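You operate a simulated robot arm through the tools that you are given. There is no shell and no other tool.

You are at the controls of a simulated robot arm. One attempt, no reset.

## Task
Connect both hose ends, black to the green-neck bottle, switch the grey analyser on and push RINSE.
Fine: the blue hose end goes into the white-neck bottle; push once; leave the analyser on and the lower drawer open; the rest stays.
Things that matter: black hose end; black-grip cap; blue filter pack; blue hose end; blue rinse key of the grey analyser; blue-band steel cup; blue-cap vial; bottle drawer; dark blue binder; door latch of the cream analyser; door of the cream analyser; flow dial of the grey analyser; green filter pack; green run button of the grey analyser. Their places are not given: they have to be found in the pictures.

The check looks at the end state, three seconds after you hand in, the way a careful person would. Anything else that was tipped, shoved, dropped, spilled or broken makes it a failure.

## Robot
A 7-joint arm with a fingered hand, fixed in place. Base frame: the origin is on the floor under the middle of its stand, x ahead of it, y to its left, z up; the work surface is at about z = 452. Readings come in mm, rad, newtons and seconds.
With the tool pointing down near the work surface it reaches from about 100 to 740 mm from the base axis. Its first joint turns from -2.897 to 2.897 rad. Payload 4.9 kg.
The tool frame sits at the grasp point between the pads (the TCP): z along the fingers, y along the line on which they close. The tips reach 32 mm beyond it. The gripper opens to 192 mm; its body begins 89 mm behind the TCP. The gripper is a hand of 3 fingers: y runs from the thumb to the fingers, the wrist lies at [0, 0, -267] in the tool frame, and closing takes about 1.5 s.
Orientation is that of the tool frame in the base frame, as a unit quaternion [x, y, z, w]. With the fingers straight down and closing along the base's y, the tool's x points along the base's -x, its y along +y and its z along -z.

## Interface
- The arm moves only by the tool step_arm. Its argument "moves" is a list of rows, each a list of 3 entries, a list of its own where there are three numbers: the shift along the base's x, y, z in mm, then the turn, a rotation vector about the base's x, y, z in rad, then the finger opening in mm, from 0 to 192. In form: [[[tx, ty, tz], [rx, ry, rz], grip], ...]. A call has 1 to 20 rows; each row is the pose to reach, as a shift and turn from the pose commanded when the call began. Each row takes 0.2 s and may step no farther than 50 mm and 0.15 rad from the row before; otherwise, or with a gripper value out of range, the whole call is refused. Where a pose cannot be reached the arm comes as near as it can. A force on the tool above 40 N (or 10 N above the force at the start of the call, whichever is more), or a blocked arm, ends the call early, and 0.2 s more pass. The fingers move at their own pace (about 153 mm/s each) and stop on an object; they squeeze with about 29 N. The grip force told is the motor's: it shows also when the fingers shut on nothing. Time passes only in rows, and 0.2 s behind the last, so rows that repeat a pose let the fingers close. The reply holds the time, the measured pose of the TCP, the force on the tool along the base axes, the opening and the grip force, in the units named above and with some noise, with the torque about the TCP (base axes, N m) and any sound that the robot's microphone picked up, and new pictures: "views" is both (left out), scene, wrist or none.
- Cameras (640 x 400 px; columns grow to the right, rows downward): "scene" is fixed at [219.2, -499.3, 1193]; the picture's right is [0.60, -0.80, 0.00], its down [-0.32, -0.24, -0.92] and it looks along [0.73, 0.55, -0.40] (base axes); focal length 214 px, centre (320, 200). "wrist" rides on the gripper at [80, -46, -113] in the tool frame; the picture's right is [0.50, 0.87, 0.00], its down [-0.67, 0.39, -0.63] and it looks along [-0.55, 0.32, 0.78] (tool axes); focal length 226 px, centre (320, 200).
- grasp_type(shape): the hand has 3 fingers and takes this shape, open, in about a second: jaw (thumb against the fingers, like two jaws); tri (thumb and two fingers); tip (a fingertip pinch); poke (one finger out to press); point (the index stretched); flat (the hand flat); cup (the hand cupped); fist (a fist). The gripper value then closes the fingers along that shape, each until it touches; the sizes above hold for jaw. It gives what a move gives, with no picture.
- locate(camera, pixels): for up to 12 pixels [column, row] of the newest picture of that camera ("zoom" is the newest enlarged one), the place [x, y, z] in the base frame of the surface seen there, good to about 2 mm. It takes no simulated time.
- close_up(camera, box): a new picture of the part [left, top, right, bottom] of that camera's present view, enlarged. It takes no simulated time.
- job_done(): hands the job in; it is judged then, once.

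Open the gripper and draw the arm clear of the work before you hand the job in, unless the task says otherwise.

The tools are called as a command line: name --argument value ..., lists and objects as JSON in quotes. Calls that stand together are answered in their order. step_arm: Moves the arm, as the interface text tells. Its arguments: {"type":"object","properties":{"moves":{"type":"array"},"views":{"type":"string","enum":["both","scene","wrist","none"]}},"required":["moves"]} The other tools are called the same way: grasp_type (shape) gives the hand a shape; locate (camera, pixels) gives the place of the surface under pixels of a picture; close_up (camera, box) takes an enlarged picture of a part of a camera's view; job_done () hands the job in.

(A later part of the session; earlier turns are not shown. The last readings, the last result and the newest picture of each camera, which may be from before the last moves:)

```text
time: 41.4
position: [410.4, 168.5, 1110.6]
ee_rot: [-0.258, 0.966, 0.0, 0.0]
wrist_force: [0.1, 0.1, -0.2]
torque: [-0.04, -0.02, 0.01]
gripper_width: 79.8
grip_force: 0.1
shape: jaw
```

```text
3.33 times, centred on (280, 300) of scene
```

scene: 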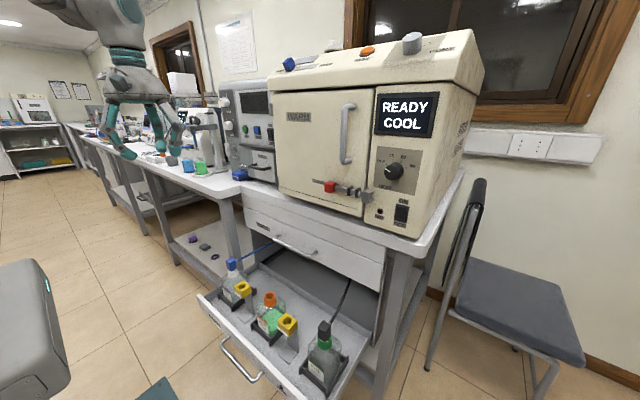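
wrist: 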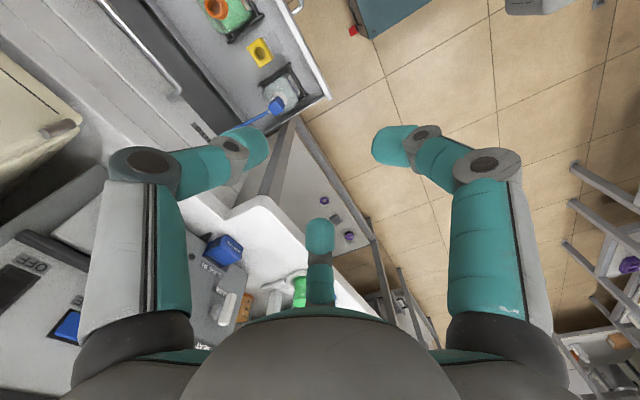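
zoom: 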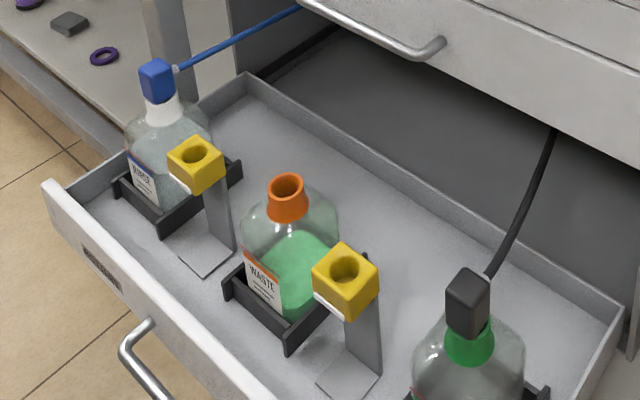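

Both hose ends sit in their bottles. Now I give the hand the poke shape here in free space and look at it.

grasp_type --shape "poke"

step_arm --moves '[[[0, 0, 0], [0, 0, 0], 192], [[0, 0, 0], [0, 0, 0], 192]]' --views "both"

close_up --camera "scene" --box '[60, 0, 220, 160]'

```text
time: 42.3
position: [410.3, 168.6, 1110.7]
ee_rot: [-0.259, 0.966, 0.0, 0.0]
wrist_force: [0.4, -0.2, -0.2]
torque: [0.01, 0.03, -0.01]
gripper_width: 0.0
grip_force: 0.0
shape: poke
```

```text
time: 42.9
position: [411.7, 169.0, 1110.4]
ee_rot: [-0.259, 0.966, 0.0, 0.0]
wrist_force: [0.4, 0.7, 0.6]
torque: [0.0, 0.0, -0.03]
gripper_width: 0.0
grip_force: 0.0
shape: poke
```

scene: 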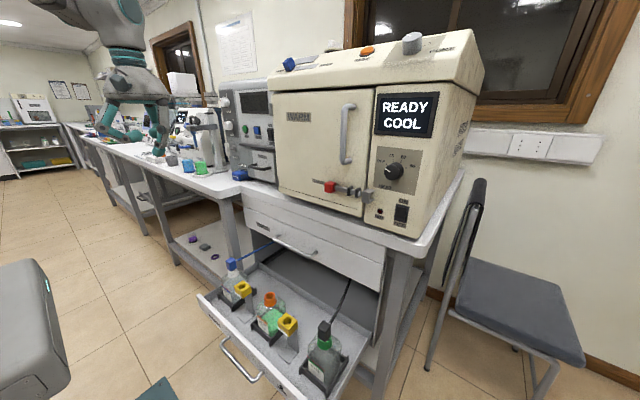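
wrist: 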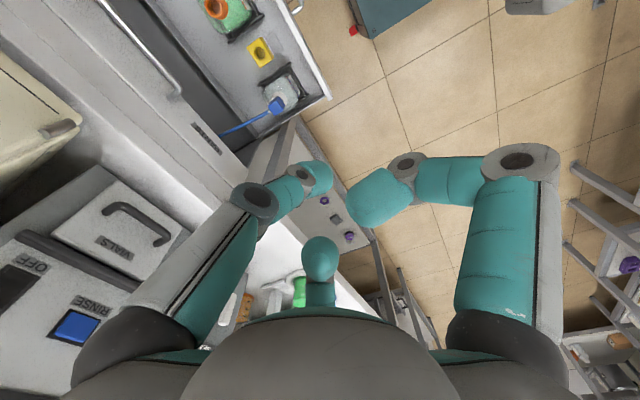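

```text
2.50 times, centred on (140, 80) of scene
```

zoom: 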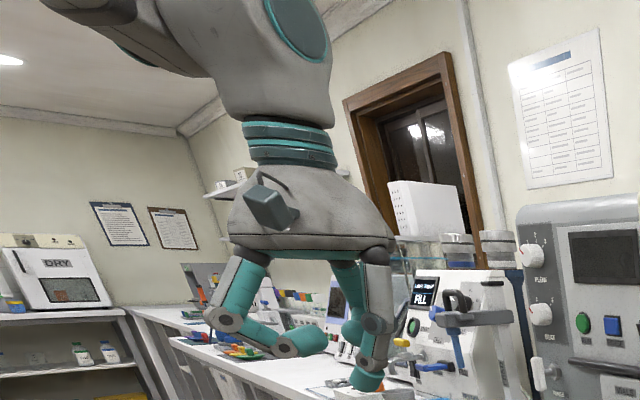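

I locate the fingertips in this poke shape: left (320,178), right (375,198), middle (320,255).

locate --camera "wrist" --pixels '[[322, 176], [315, 185], [300, 175], [285, 192], [255, 200], [375, 198], [360, 205], [320, 255], [320, 245], [405, 165], [515, 160], [330, 180]]'

close_up --camera "wrist" --box '[220, 130, 420, 290]'

close_up --camera "scene" --box '[100, 80, 180, 150]'

```text
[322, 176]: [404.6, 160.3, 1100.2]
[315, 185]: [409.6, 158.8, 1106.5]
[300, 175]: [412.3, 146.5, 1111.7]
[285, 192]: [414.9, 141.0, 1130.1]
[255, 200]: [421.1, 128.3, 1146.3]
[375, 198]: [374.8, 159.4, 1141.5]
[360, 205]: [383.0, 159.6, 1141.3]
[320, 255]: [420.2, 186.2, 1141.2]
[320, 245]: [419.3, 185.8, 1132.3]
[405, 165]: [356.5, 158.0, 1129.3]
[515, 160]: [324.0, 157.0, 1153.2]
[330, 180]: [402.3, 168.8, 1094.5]
```

```text
2.50 times, centred on (320, 210) of wrist
```

zoom: 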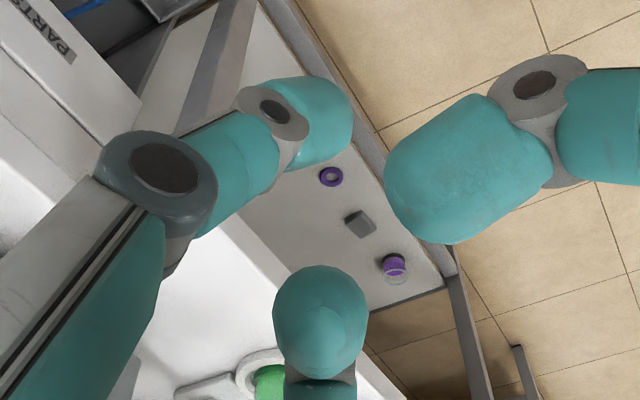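

```text
5.71 times, centred on (140, 115) of scene
```

zoom: 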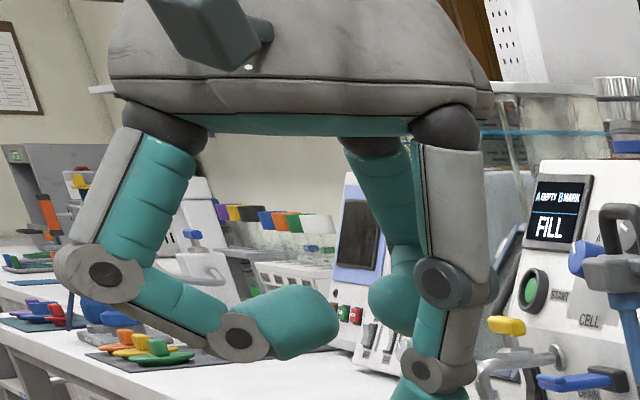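

The thumb is the poking finger, its tip near the tool axis; the others are curled back. I check the tip end and the layout around the grey panel (cream analyser's left edge, the horizontal bar, screen frame).

close_up --camera "scene" --box '[100, 100, 170, 160]'

locate --camera "zoom" --pixels '[[560, 195], [560, 240], [560, 275], [540, 275], [520, 260], [590, 270], [330, 200], [310, 100], [390, 150], [420, 130], [480, 120], [560, 100]]'

locate --camera "scene" --pixels '[[276, 115], [276, 150], [276, 170], [285, 130], [262, 147], [240, 142], [273, 140], [272, 105], [250, 102], [245, 160], [260, 140], [272, 165]]'

```text
6.67 times, centred on (135, 130) of scene
```

zoom: 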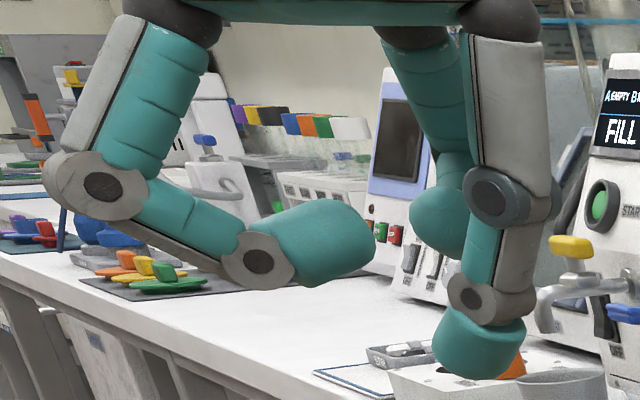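

```text
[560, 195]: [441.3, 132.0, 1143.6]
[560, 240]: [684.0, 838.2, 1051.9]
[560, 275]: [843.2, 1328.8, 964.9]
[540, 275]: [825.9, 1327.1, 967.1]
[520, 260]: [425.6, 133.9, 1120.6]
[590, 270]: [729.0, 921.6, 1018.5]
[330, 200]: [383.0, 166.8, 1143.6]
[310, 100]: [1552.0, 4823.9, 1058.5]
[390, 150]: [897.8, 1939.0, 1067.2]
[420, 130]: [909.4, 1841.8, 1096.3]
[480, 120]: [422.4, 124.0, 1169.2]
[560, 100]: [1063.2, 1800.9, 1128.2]
```

```text
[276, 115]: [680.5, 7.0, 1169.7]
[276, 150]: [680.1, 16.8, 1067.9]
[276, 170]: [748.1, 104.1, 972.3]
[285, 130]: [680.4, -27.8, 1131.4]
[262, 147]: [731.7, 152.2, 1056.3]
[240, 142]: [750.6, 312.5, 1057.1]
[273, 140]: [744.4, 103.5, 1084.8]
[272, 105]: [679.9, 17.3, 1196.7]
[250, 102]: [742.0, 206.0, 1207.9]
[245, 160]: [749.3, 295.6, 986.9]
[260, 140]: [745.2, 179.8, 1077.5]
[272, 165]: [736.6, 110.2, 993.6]
```

The cream analyser's front is at x≈680 with its left edge near y≈20, so the rocker (y≈113) and RINSE key (y≈184) on the x≈745 face are reachable. First I undo the 30° yaw.

step_arm --moves '[[[5, -2, 5], [0, 0, -0.1309], 0], [[10, -4, 10], [0, 0, -0.2618], 0], [[15, -6, 15], [0, 0, -0.3927], 0], [[20, -8, 20], [0, 0, -0.5236], 0], [[20, -8, 20], [0, 0, -0.5236], 0]]' --views "none"

```text
time: 44.1
position: [431.2, 162.8, 1132.3]
ee_rot: [0.001, 1.0, 0.0, -0.001]
wrist_force: [-0.4, 0.1, -0.3]
torque: [0.02, 0.02, 0.03]
gripper_width: 0.3
grip_force: 29.2
shape: jaw
```

The reply says the shape returned to jaw, closed, because I sent 0. I set poke again and keep 192, which held the poke shape before.

grasp_type --shape "poke"

step_arm --moves '[[[0, 0, 0], [0, 0, 0], 192]]' --views "both"

```text
time: 45.0
position: [429.4, 162.4, 1131.0]
ee_rot: [-0.001, 1.0, 0.0, 0.0]
wrist_force: [0.2, 0.1, 0.1]
torque: [0.01, 0.01, 0.0]
gripper_width: 0.0
grip_force: 0.0
shape: poke
```

```text
time: 45.4
position: [430.8, 162.5, 1131.7]
ee_rot: [0.001, 1.0, 0.0, 0.0]
wrist_force: [0.2, -0.5, -0.3]
torque: [-0.01, -0.01, 0.0]
gripper_width: 0.0
grip_force: 0.1
shape: poke
```

scene: 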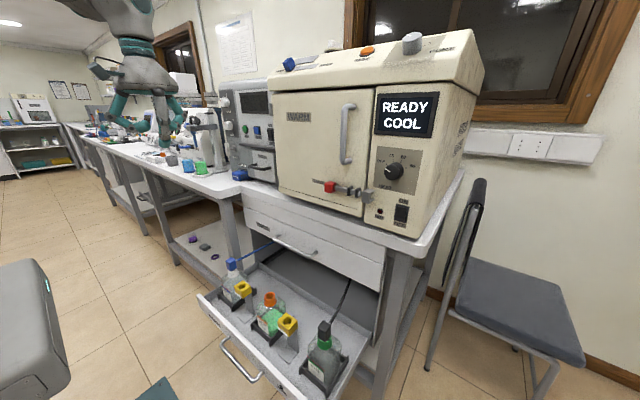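
wrist: 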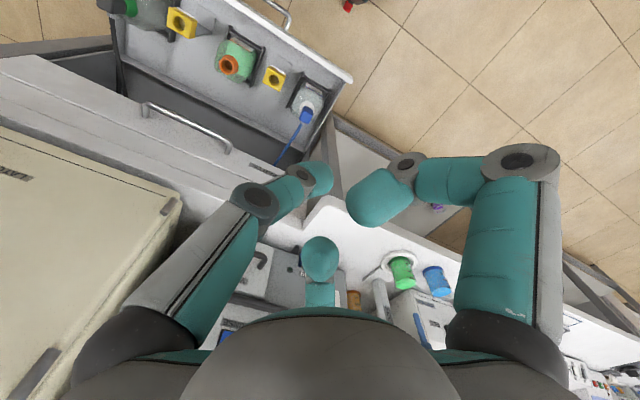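

Poke shape is back. Now I pitch the hand forward to point along +x while moving the TCP to about (599,150,1114), well in front of the panel.

step_arm --moves '[[[14, -1, -1.4], [0, -0.1309, 0], 192], [[28, -2, -2.8], [0, -0.2618, 0], 192], [[42, -3, -4.2], [0, -0.3927, 0], 192], [[56, -4, -5.6], [0, -0.5236, 0], 192], [[70, -5, -7], [0, -0.6545, 0], 192], [[84, -6, -8.4], [0, -0.7854, 0], 192], [[98, -7, -9.8], [0, -0.9163, 0], 192], [[112, -8, -11.2], [0, -1.0472, 0], 192], [[126, -9, -12.6], [0, -1.1781, 0], 192], [[140, -10, -14], [0, -1.309, 0], 192], [[154, -11, -15.4], [0, -1.4399, 0], 192], [[168, -12, -17], [0, -1.5708, 0], 192], [[168, -12, -17], [0, -1.5708, 0], 192]]' --views "both"

```text
time: 48.2
position: [598.4, 153.0, 1112.4]
ee_rot: [0.001, 0.706, 0.0, 0.708]
wrist_force: [-0.6, 0.0, -0.3]
torque: [0.0, -0.02, -0.01]
gripper_width: 0.0
grip_force: 0.1
shape: poke
```

scene: 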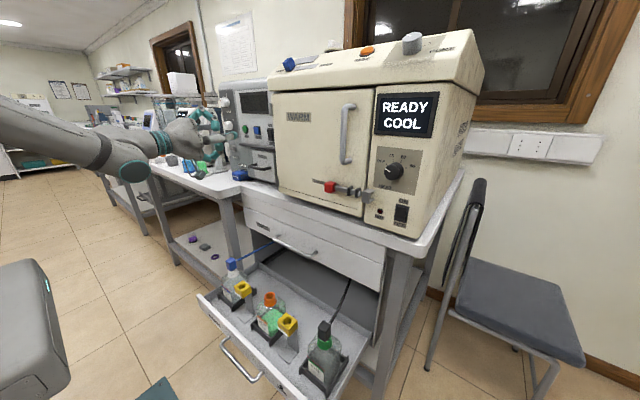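
wrist: 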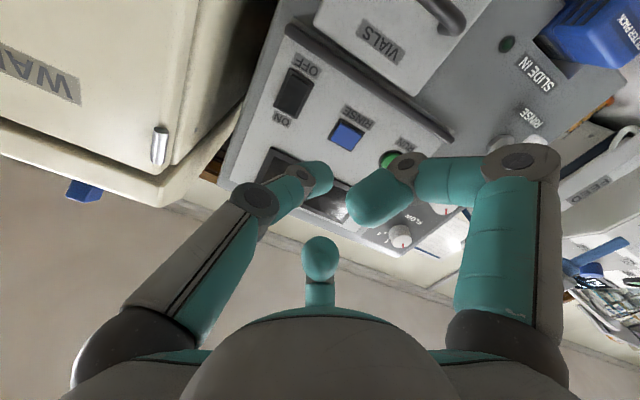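

The hand now points along +x in front of the panel. I zoom the wrist view on the rocker and RINSE key and locate them together with the thumb tip.

close_up --camera "wrist" --box '[240, 40, 420, 210]'

```text
2.35 times, centred on (330, 125) of wrist
```

zoom: 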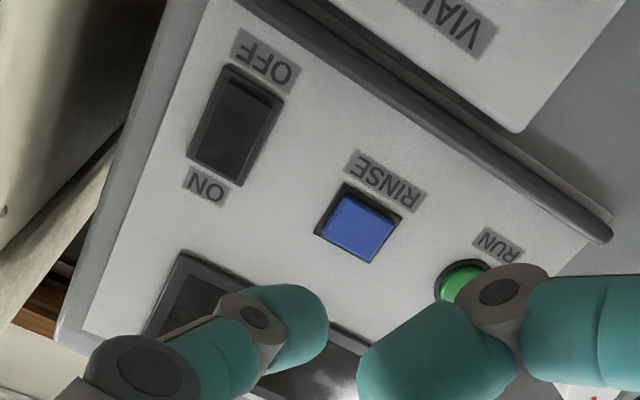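

locate --camera "zoom" --pixels '[[222, 155], [235, 125], [250, 95], [262, 82], [210, 170], [365, 225], [345, 210], [390, 225], [358, 250], [375, 205], [325, 315], [300, 355]]'

locate --camera "wrist" --pixels '[[330, 178], [325, 170], [320, 190], [310, 165], [300, 175], [375, 198], [320, 250], [320, 262], [405, 165], [255, 200], [515, 160], [330, 185]]'

close_up --camera "scene" --box '[140, 90, 290, 190]'

```text
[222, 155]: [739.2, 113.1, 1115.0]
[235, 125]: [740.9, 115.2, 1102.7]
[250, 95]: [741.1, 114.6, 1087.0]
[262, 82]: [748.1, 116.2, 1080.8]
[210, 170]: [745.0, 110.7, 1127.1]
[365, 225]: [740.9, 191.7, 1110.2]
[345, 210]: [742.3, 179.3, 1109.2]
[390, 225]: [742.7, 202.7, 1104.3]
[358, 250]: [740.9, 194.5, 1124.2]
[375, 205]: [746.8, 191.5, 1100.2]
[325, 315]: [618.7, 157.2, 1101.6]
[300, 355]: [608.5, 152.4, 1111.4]
```

```text
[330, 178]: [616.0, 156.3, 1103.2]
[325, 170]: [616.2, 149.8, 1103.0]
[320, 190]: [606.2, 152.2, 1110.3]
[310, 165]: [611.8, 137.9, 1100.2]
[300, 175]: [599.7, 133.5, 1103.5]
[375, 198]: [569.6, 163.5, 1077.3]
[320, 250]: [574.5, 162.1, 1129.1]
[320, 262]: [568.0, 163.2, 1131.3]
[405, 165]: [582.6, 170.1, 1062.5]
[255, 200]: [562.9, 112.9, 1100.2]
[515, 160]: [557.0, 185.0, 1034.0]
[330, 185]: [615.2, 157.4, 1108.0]
```

```text
4.00 times, centred on (215, 140) of scene
```

zoom: 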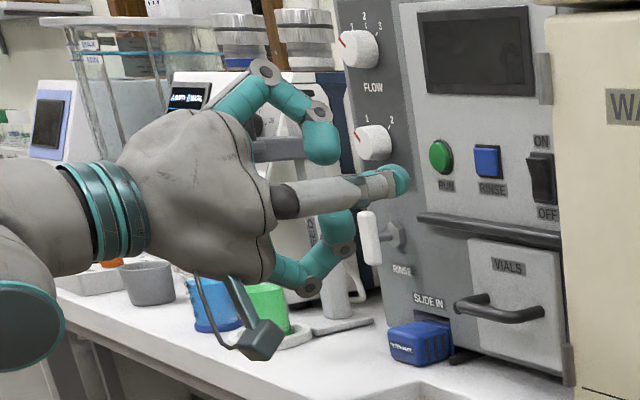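

I locate the thumb tip from the scene side too: (408,178), (400,168), (400,190) in this zoom.

locate --camera "zoom" --pixels '[[408, 180], [403, 170], [403, 190], [392, 180], [385, 170], [375, 180], [340, 190], [320, 150], [325, 225], [395, 166], [398, 194]]'

close_up --camera "scene" --box '[220, 115, 260, 155]'

```text
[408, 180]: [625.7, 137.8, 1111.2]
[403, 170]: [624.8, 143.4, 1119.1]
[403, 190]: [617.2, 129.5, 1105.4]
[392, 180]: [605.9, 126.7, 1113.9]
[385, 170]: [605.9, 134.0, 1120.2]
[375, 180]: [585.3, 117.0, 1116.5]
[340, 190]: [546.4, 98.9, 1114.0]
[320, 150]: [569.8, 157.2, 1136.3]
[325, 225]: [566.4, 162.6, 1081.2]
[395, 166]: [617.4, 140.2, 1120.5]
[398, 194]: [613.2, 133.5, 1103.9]
```

```text
10.00 times, centred on (240, 135) of scene
```

zoom: 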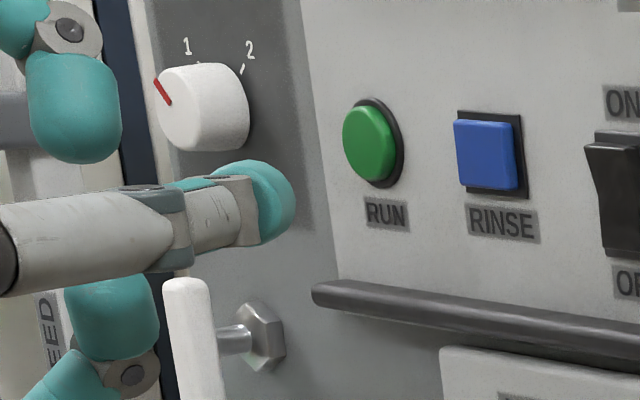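

I locate the RINSE key's corners and the rocker in this close-up for accurate press targets.

locate --camera "zoom" --pixels '[[460, 126], [508, 132], [515, 186], [465, 180], [488, 155], [600, 160], [615, 200], [625, 240], [590, 148], [635, 150], [370, 140], [480, 225]]'

close_up --camera "scene" --box '[245, 105, 285, 145]'

```text
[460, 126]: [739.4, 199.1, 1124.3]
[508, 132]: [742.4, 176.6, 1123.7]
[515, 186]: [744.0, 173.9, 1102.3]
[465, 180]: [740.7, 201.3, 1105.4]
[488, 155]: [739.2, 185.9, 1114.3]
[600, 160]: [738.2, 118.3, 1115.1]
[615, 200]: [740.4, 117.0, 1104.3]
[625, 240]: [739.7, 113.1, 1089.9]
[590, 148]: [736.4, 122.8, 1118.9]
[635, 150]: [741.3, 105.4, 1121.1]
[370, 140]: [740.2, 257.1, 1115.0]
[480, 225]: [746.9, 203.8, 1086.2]
```

```text
10.00 times, centred on (265, 125) of scene
```

zoom: 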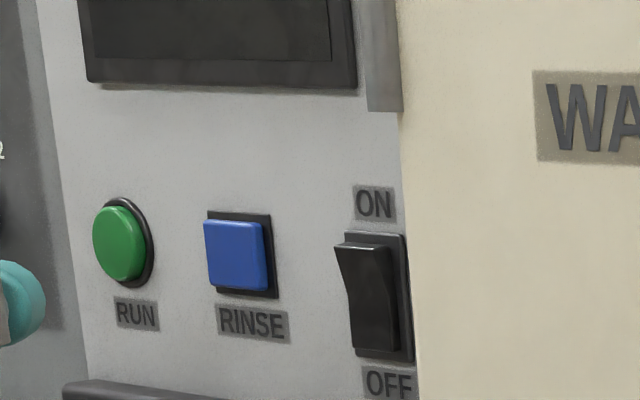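

RINSE key centre ≈ (740,188,1114); the rocker spans y 105–123, z ≈1085–1121 with its ON (top) half proud at x≈736. I move the poking tip (≈30 mm ahead of TCP) to in front of the rocker's top half.

step_arm --moves '[[[15, -9, 1], [0, 0, 0], 192], [[30, -20, 2], [0, 0, 0], 192], [[45, -30, 3], [0, 0, 0], 192], [[60, -34, 3.5], [0, 0, 0], 192], [[75, -34, 3.5], [0, 0, 0], 192], [[85, -34, 3.5], [0, 0, 0], 192], [[85, -34, 3.5], [0, 0, 0], 192]]' --views "both"

close_up --camera "scene" --box '[225, 95, 295, 150]'

close_up --camera "wrist" --box '[220, 60, 420, 230]'

```text
time: 49.8
position: [682.3, 121.6, 1119.2]
ee_rot: [0.004, 0.708, -0.004, 0.706]
wrist_force: [-1.2, -0.1, 0.0]
torque: [0.01, 0.01, -0.01]
gripper_width: 0.4
grip_force: 0.0
shape: poke
out of reach, approached as far as the arm can: row 6, 7
```

scene: 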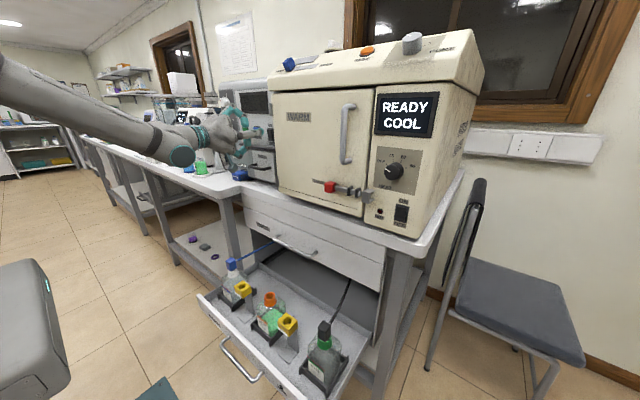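
wrist: 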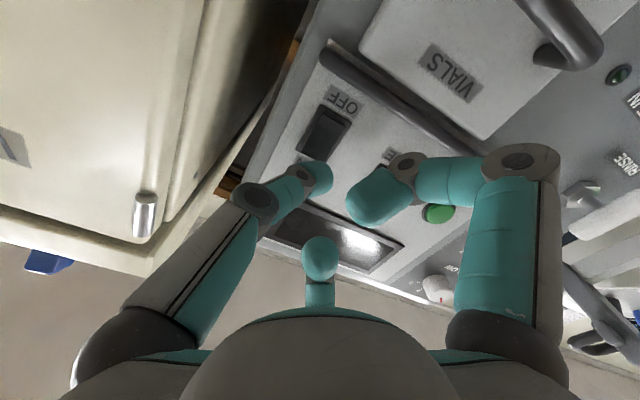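

```text
7.27 times, centred on (260, 122) of scene
```

zoom: 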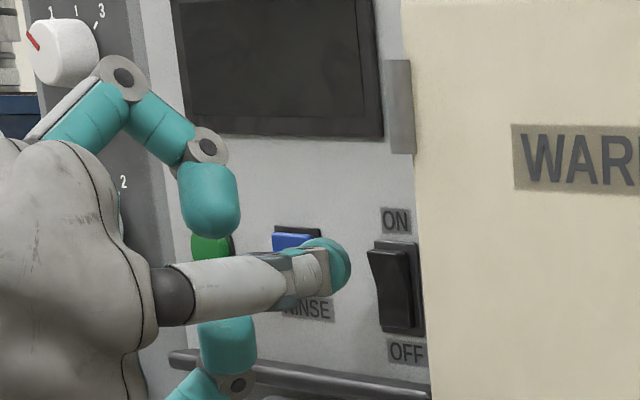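

```text
2.35 times, centred on (320, 145) of wrist
```

zoom: 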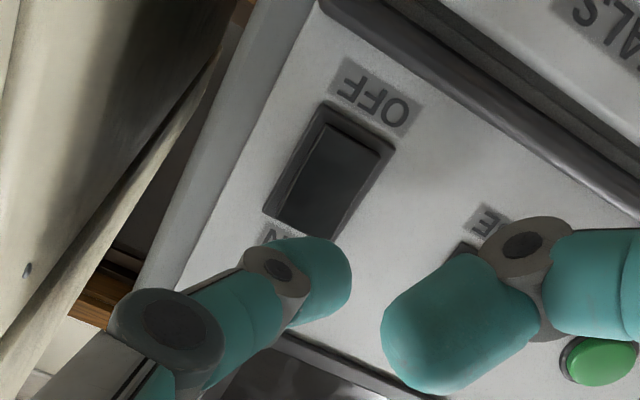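

The arm reports this level pose is at its limit, so I back off and tilt the hand about 25° downward, which relaxes the arm. Then I check the pose in front of the rocker.

step_arm --moves '[[[-20, 0, 2], [0, 0, 0], 192], [[-45, 0, 5], [0, 0.1, 0], 192], [[-60, 0, 8], [0, 0.2, 0], 192], [[-64, 0, 9], [0, 0.32, 0], 192], [[-64, 0, 9], [0, 0.4363, 0], 192], [[-64, 0, 9], [0, 0.4363, 0], 192]]' --views "both"

```text
time: 51.2
position: [618.8, 121.2, 1125.0]
ee_rot: [0.001, 0.844, -0.001, 0.536]
wrist_force: [0.0, 0.2, 0.3]
torque: [-0.03, 0.01, 0.02]
gripper_width: 0.0
grip_force: 0.1
shape: poke
```

scene: 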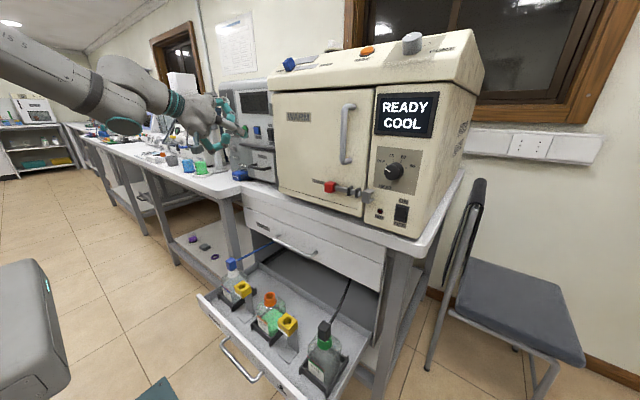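
wrist: 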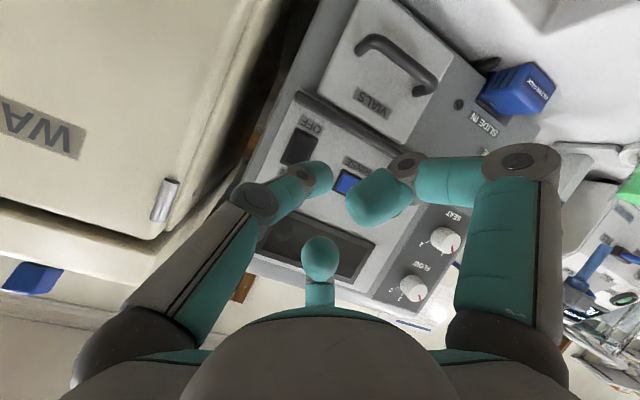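

The pose is reached (TCP ≈ (618.8,121.2,1125)), tool 25° downward. I locate the thumb tip again in both views to fix the contact point.

close_up --camera "scene" --box '[200, 85, 290, 155]'

locate --camera "wrist" --pixels '[[330, 175], [325, 165], [328, 188], [312, 163], [318, 175], [320, 190], [332, 180]]'

```text
5.71 times, centred on (245, 120) of scene
```

zoom: 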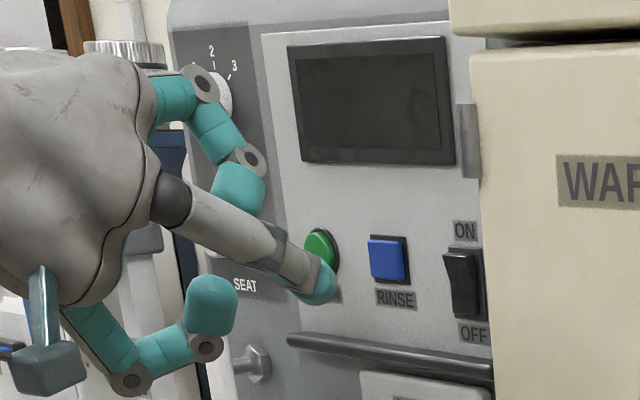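

```text
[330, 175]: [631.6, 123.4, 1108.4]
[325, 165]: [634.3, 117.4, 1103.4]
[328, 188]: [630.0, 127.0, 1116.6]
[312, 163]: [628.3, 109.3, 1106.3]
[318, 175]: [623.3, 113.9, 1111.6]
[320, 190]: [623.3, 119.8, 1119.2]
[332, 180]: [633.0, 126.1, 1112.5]
```

I locate the dome from the scene side at (332,280), (322,298), (325,268), (310,295).

locate --camera "zoom" --pixels '[[333, 282], [328, 272], [328, 294], [318, 300], [318, 285], [308, 300], [240, 215], [262, 165], [200, 85], [185, 280], [465, 260], [388, 258]]'

```text
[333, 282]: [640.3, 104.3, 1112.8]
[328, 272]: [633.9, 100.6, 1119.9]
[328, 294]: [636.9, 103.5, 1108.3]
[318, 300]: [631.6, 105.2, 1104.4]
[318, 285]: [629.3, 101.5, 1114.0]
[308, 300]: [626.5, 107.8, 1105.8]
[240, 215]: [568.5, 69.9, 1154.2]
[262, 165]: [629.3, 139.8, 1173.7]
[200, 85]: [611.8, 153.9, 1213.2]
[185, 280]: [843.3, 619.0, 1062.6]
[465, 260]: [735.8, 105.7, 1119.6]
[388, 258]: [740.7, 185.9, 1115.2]
```

Fitted dome centre ≈ (632,114,1115), so the apex is at x≈645, y≈114, z≈1115 – already aligned with the rocker's ON half (x≈737, y≈114). I advance to ~10 mm short of it.

step_arm --moves '[[[20, 0, 0], [0, 0, 0], 192], [[40, 0, 0.5], [0, 0, 0], 192], [[60, 0, 1], [0, 0, 0], 192], [[75, 0, 1], [0, 0, 0], 192], [[82, 0, 1], [0, 0, 0], 192], [[82, 0, 1], [0, 0, 0], 192]]' --views "both"

close_up --camera "scene" --box '[225, 85, 295, 150]'

close_up --camera "wrist" --box '[220, 60, 420, 230]'

```text
time: 52.6
position: [700.6, 122.2, 1124.8]
ee_rot: [0.0, 0.844, 0.001, 0.537]
wrist_force: [0.5, -0.3, -0.2]
torque: [0.0, 0.01, -0.01]
gripper_width: 0.1
grip_force: 0.0
shape: poke
```

scene: 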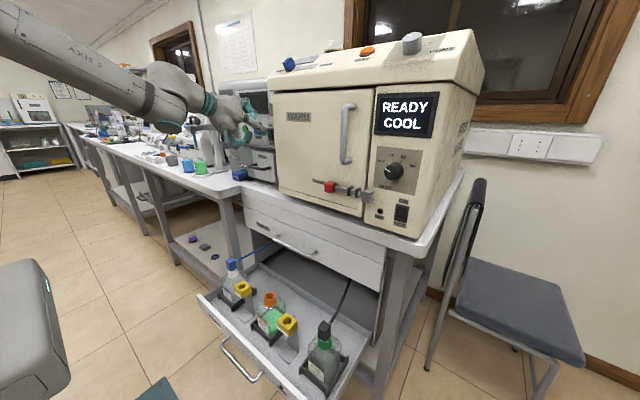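
wrist: 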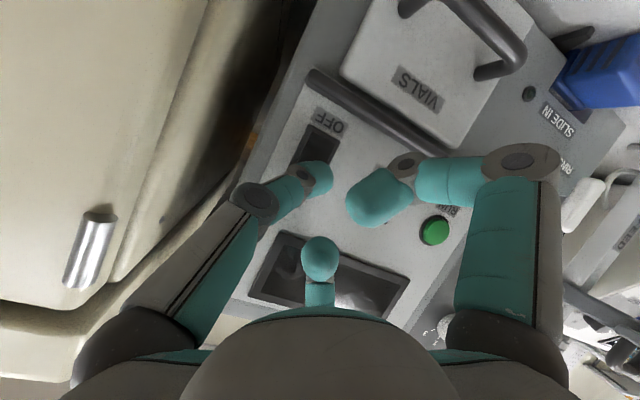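

```text
6.15 times, centred on (260, 118) of scene
```

zoom: 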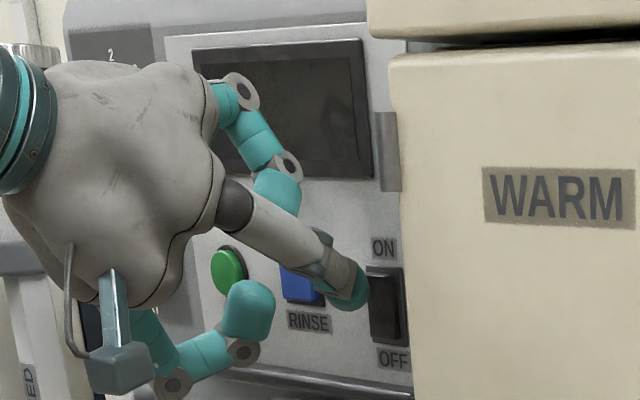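

```text
2.35 times, centred on (320, 145) of wrist
```

zoom: 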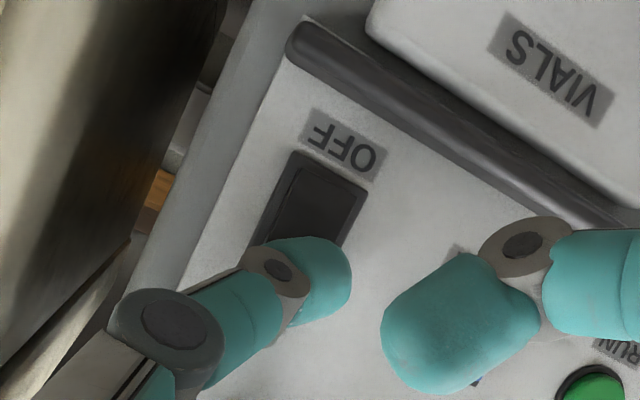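

The tip is just in front of the rocker. I verify the dome position against the rocker once more.

close_up --camera "scene" --box '[250, 115, 280, 145]'

locate --camera "zoom" --pixels '[[320, 200]]'

```text
13.33 times, centred on (265, 130) of scene
```

zoom: 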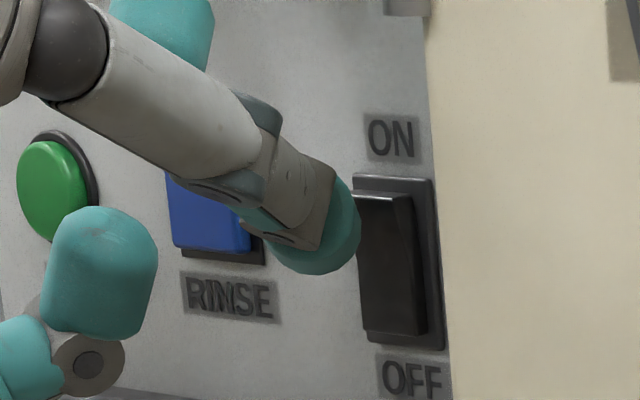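

```text
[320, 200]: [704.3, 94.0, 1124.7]
```

locate --camera "zoom" --pixels '[[357, 225], [350, 205], [350, 250], [335, 265], [320, 270], [335, 230], [345, 190], [370, 200], [390, 215], [375, 250], [400, 200], [365, 320]]'

```text
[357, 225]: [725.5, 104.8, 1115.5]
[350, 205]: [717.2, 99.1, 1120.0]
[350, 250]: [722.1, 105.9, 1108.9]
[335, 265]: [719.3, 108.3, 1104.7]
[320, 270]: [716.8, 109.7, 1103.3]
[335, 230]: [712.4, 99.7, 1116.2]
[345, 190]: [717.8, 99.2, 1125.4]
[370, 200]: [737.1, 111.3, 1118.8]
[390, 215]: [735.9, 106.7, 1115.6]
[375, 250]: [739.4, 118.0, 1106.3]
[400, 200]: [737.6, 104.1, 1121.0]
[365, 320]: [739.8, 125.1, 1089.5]
```

The dome apex is ≈ (728,113,1116), about 8 mm from the rocker's proud top (x≈737). I press forward in small steps, watching force and sound.

step_arm --moves '[[[4, 0, 0], [0, 0, 0], 192], [[7, 0, 0], [0, 0, 0], 192], [[9, 0, 0], [0, 0, 0], 192], [[11, 0, 0], [0, 0, 0], 192], [[13, 0, 0], [0, 0, 0], 192]]' --views "scene"

close_up --camera "scene" --box '[240, 85, 290, 145]'

```text
time: 53.5
position: [708.7, 118.0, 1125.9]
ee_rot: [0.002, 0.844, -0.001, 0.537]
wrist_force: [-27.1, -7.0, 4.5]
torque: [-0.03, 0.04, -0.15]
gripper_width: 0.0
grip_force: 0.1
shape: poke
stopped in row 4: the force on the tool passed its limit at 46 N (the readings are from after the stop); the commanded pose is now the measured one
```

scene: 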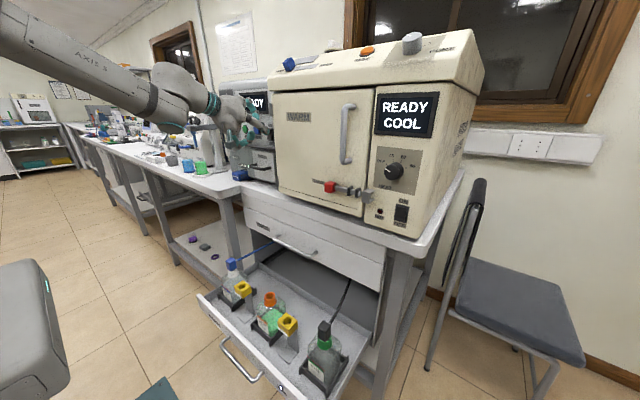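

```text
6.67 times, centred on (265, 115) of scene
```

zoom: 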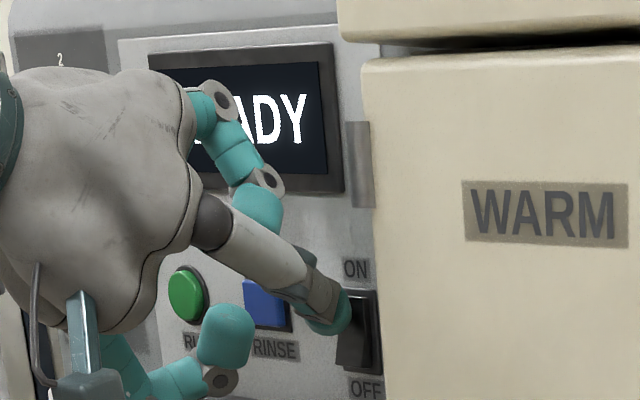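

The grey analyser's screen lit up with READY: it is on. I withdraw straight back.

step_arm --moves '[[[-8, 0, 0], [0, 0, 0], 192], [[-20, 0, 0], [0, 0, 0], 192], [[-35, 0, 0], [0, 0, 0], 192], [[-50, 0, 0], [0, 0, 0], 192], [[-50, 0, 0], [0, 0, 0], 192]]' --views "both"

close_up --camera "scene" --box '[220, 85, 290, 145]'

```text
time: 54.7
position: [659.0, 120.5, 1125.4]
ee_rot: [0.001, 0.844, -0.001, 0.536]
wrist_force: [0.3, -0.2, 0.0]
torque: [0.01, 0.0, 0.0]
gripper_width: 0.1
grip_force: 0.0
shape: poke
```

scene: 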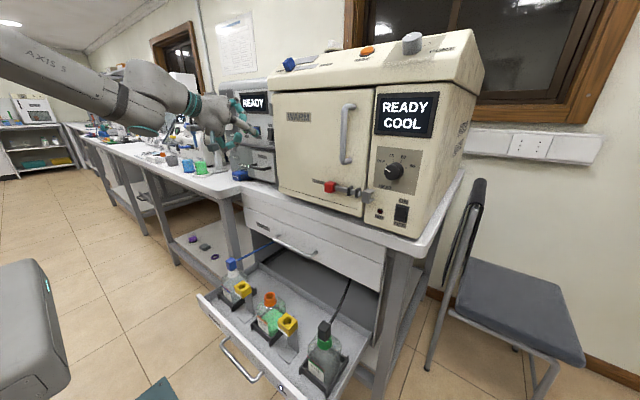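
wrist: 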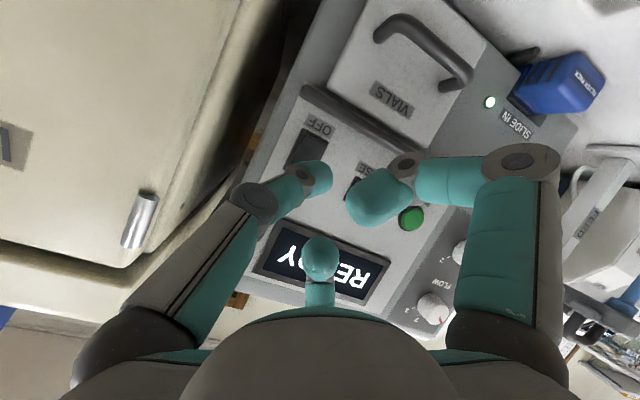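

```text
6.67 times, centred on (255, 115) of scene
```

zoom: 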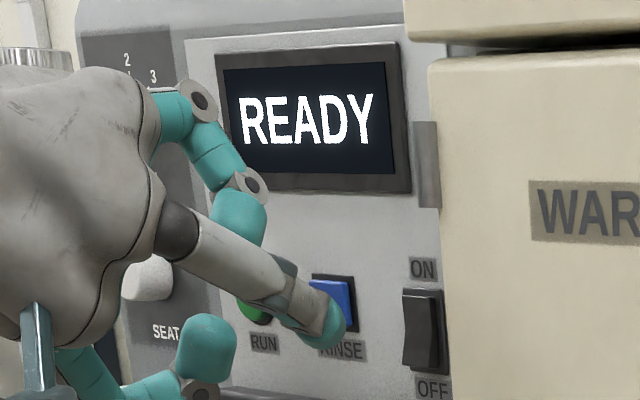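

READY shows clearly and the rocker is tilted to ON. Next, RINSE: I locate the dome in this zoom to work out the needed shift to the key centre (740,188,1114).

locate --camera "zoom" --pixels '[[343, 325], [338, 310], [335, 340], [325, 345], [315, 346], [325, 325], [330, 290], [345, 300], [350, 315]]'

locate --camera "wrist" --pixels '[[330, 175], [325, 165], [328, 188], [332, 180], [322, 178], [355, 183], [410, 218]]'

```text
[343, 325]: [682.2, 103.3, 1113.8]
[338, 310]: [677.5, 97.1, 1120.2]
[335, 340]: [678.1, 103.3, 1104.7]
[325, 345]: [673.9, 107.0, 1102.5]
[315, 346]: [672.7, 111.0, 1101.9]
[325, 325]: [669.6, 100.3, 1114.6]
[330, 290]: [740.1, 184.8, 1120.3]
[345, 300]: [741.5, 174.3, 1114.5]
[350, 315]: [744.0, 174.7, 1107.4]
```

```text
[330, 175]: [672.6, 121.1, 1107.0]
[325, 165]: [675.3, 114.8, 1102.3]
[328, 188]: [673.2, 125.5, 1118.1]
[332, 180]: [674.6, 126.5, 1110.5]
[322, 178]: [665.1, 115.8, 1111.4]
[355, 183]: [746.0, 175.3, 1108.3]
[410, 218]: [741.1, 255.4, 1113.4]
```

Dome centre now ≈ (672.5,113,1115), apex x≈685; RINSE needs a +75 mm shift in y. I check the SEAT knob and the white lever for clearance to the other fingers.

locate --camera "scene" --pixels '[[228, 125], [226.7, 149], [227, 155], [232, 148], [226, 143], [222, 125], [230, 128]]'

close_up --camera "scene" --box '[200, 90, 290, 170]'

locate --camera "wrist" --pixels '[[590, 200], [575, 205], [455, 250], [430, 310], [460, 258], [515, 158], [405, 165], [375, 200], [320, 255], [320, 235]]'

```text
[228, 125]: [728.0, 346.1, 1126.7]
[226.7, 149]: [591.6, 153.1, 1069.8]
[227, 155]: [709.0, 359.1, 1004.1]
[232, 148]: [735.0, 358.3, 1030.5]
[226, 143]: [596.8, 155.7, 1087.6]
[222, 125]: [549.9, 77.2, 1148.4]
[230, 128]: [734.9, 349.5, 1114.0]
```

```text
5.00 times, centred on (245, 130) of scene
```

zoom: 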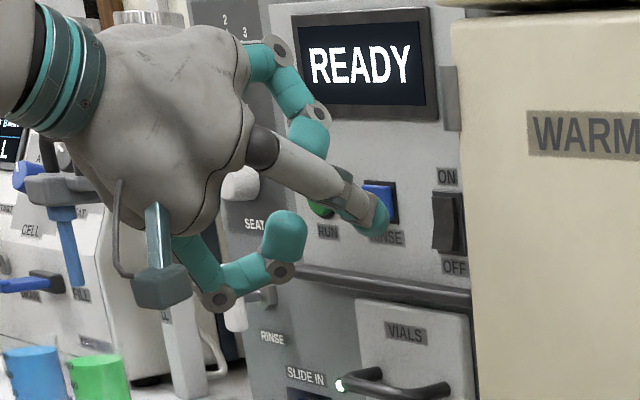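

```text
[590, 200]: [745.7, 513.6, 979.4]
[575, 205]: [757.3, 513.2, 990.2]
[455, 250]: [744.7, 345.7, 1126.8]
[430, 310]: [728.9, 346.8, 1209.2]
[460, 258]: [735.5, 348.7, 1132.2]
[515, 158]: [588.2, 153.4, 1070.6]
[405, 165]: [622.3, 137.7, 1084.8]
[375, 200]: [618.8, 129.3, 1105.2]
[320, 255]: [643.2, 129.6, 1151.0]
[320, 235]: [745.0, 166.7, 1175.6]
```

Knob and lever are ~100 mm beyond the hand's reach in y. I shift sideways to the RINSE key and advance to about 12 mm short of it.

step_arm --moves '[[[0, 25, 0], [0, 0, 0], 192], [[0, 50, -0.5], [0, 0, 0], 192], [[0, 75, -1], [0, 0, 0], 192], [[15, 75, -1], [0, 0, 0], 192], [[30, 75, -1], [0, 0, 0], 192], [[40, 75, -1], [0, 0, 0], 192], [[40, 75, -1], [0, 0, 0], 192]]' --views "both"

close_up --camera "scene" --box '[235, 105, 275, 150]'

```text
time: 56.3
position: [699.5, 192.9, 1125.0]
ee_rot: [0.002, 0.845, -0.001, 0.535]
wrist_force: [-0.1, 0.3, -0.4]
torque: [0.0, -0.01, 0.01]
gripper_width: 0.3
grip_force: 0.0
shape: poke
```

scene: 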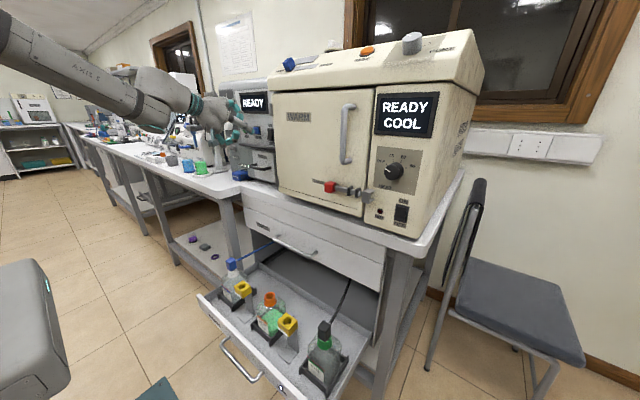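
wrist: 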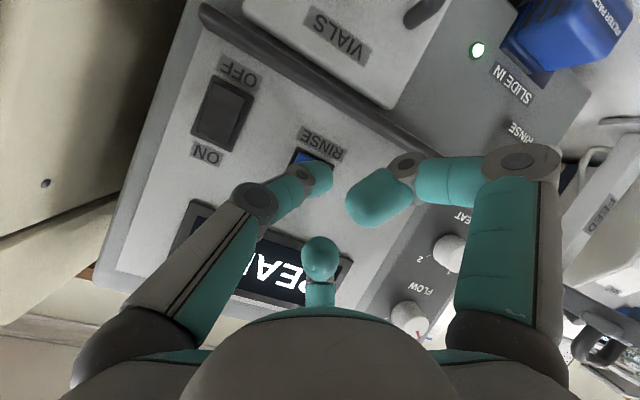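

```text
8.89 times, centred on (255, 128) of scene
```

zoom: 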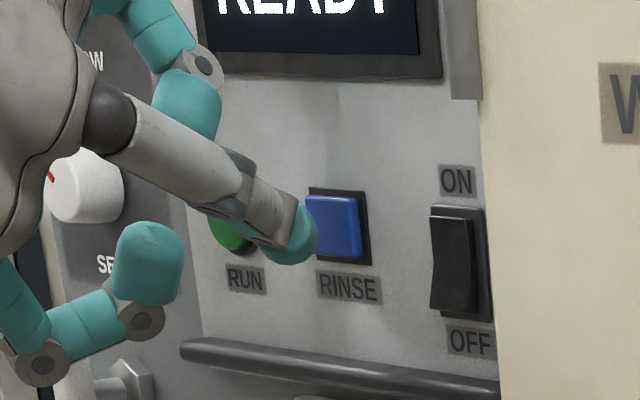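

The dome is right in front of the blue RINSE key. I verify its position against the key in this zoom.

locate --camera "zoom" --pixels '[[314, 238], [308, 222], [308, 250], [295, 261], [285, 262], [298, 235], [320, 205], [355, 203], [357, 250], [325, 245], [340, 225]]'

locate --camera "wrist" --pixels '[[330, 175], [325, 165], [328, 188], [332, 180], [298, 155], [304, 160]]'

```text
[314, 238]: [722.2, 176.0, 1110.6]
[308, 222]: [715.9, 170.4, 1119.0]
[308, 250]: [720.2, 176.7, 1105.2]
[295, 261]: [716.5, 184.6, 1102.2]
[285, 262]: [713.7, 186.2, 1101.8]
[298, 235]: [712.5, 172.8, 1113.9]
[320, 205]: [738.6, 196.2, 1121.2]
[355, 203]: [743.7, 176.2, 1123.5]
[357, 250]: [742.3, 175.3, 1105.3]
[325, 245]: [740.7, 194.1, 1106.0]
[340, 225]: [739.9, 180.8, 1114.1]
```

```text
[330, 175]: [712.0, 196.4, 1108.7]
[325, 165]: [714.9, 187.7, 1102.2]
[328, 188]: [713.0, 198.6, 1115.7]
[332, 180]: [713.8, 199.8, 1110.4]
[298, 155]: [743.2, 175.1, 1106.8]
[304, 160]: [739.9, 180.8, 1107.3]
```

Dome centre ≈ (712.5,186,1114.5), key centre (740,188,1114): well aligned. I press forward once in fine steps.

step_arm --moves '[[[6, 1, 0], [0, 0, 0], 192], [[10, 1, 0], [0, 0, 0], 192], [[12.5, 1, 0], [0, 0, 0], 192], [[14, 1, 0], [0, 0, 0], 192], [[15.5, 1, 0], [0, 0, 0], 192], [[17, 1, 0], [0, 0, 0], 192], [[18.5, 1, 0], [0, 0, 0], 192], [[20, 1, 0], [0, 0, 0], 192]]' --views "scene"

close_up --camera "scene" --box '[225, 80, 285, 145]'

```text
time: 58.1
position: [719.2, 193.2, 1121.9]
ee_rot: [0.003, 0.844, -0.002, 0.536]
wrist_force: [-29.6, -8.1, 4.9]
torque: [-0.06, 0.11, -0.18]
gripper_width: 0.0
grip_force: 0.1
shape: poke
heard: click
stopped in row 8: the force on the tool passed its limit at 42 N (the readings are from after the stop); the commanded pose is now the measured one
```

scene: 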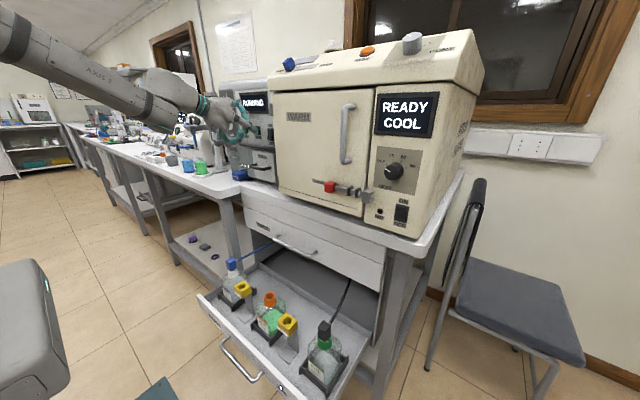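

```text
6.15 times, centred on (255, 112) of scene
```

zoom: 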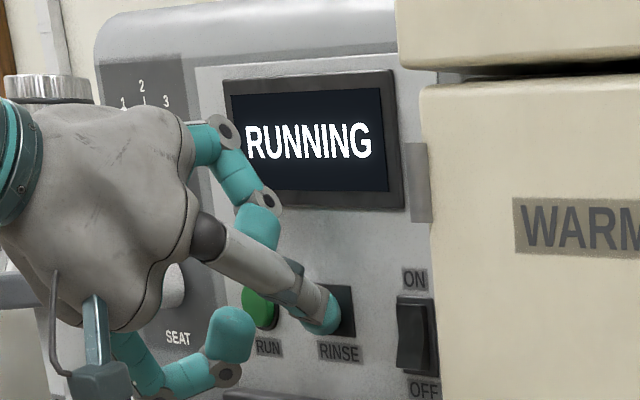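

A click was heard and the display shows RUNNING: RINSE was pushed once. I withdraw straight back from the key.

step_arm --moves '[[[-6, 0, 1], [0, 0, 0], 192], [[-18, 0, 2], [0, 0, 0], 192], [[-35, 0, 3], [0, 0, 0], 192], [[-55, 0, 4], [0, 0, 0], 192], [[-80, 0, 5], [0, 0, 0], 192], [[-110, 0, 8], [0, 0, 0], 192], [[-140, 0, 12], [0, 0, 0], 192], [[-140, 0, 12], [0, 0, 0], 192]]' --views "both"

close_up --camera "scene" --box '[215, 70, 305, 170]'

close_up --camera "scene" --box '[190, 230, 390, 400]'

```text
time: 59.9
position: [579.4, 194.9, 1134.1]
ee_rot: [0.003, 0.845, -0.002, 0.535]
wrist_force: [0.2, -0.2, 0.2]
torque: [-0.02, 0.0, 0.03]
gripper_width: 0.3
grip_force: 0.0
shape: poke
```

scene: 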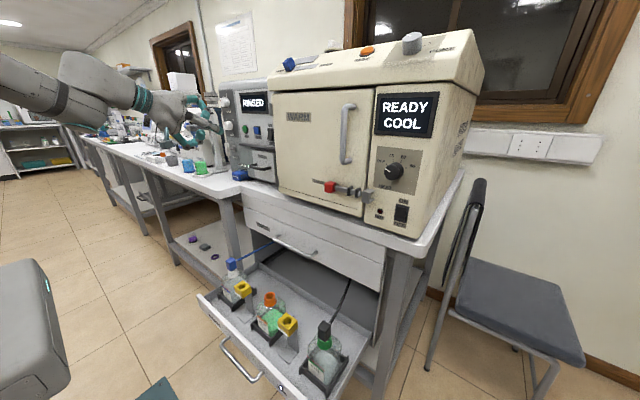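
wrist: 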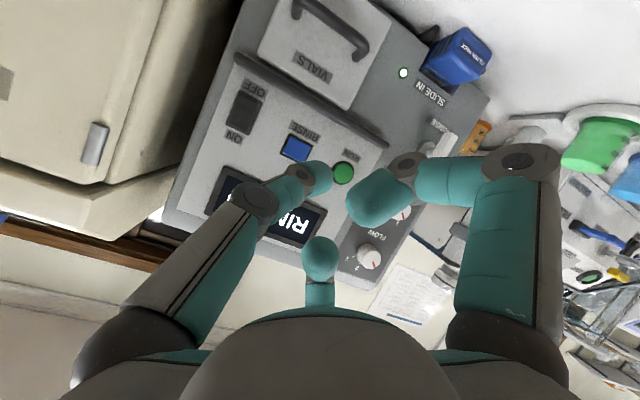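

```text
4.00 times, centred on (260, 120) of scene
```

zoom: 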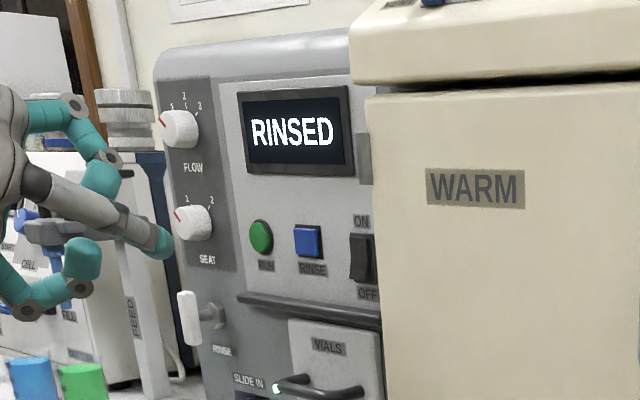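

```text
2.35 times, centred on (290, 315) of scene
```

zoom: 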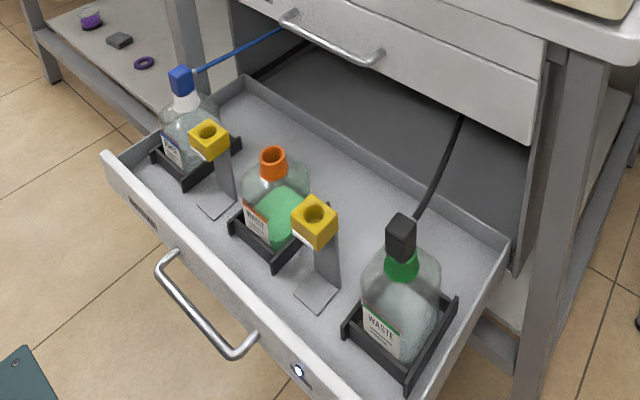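

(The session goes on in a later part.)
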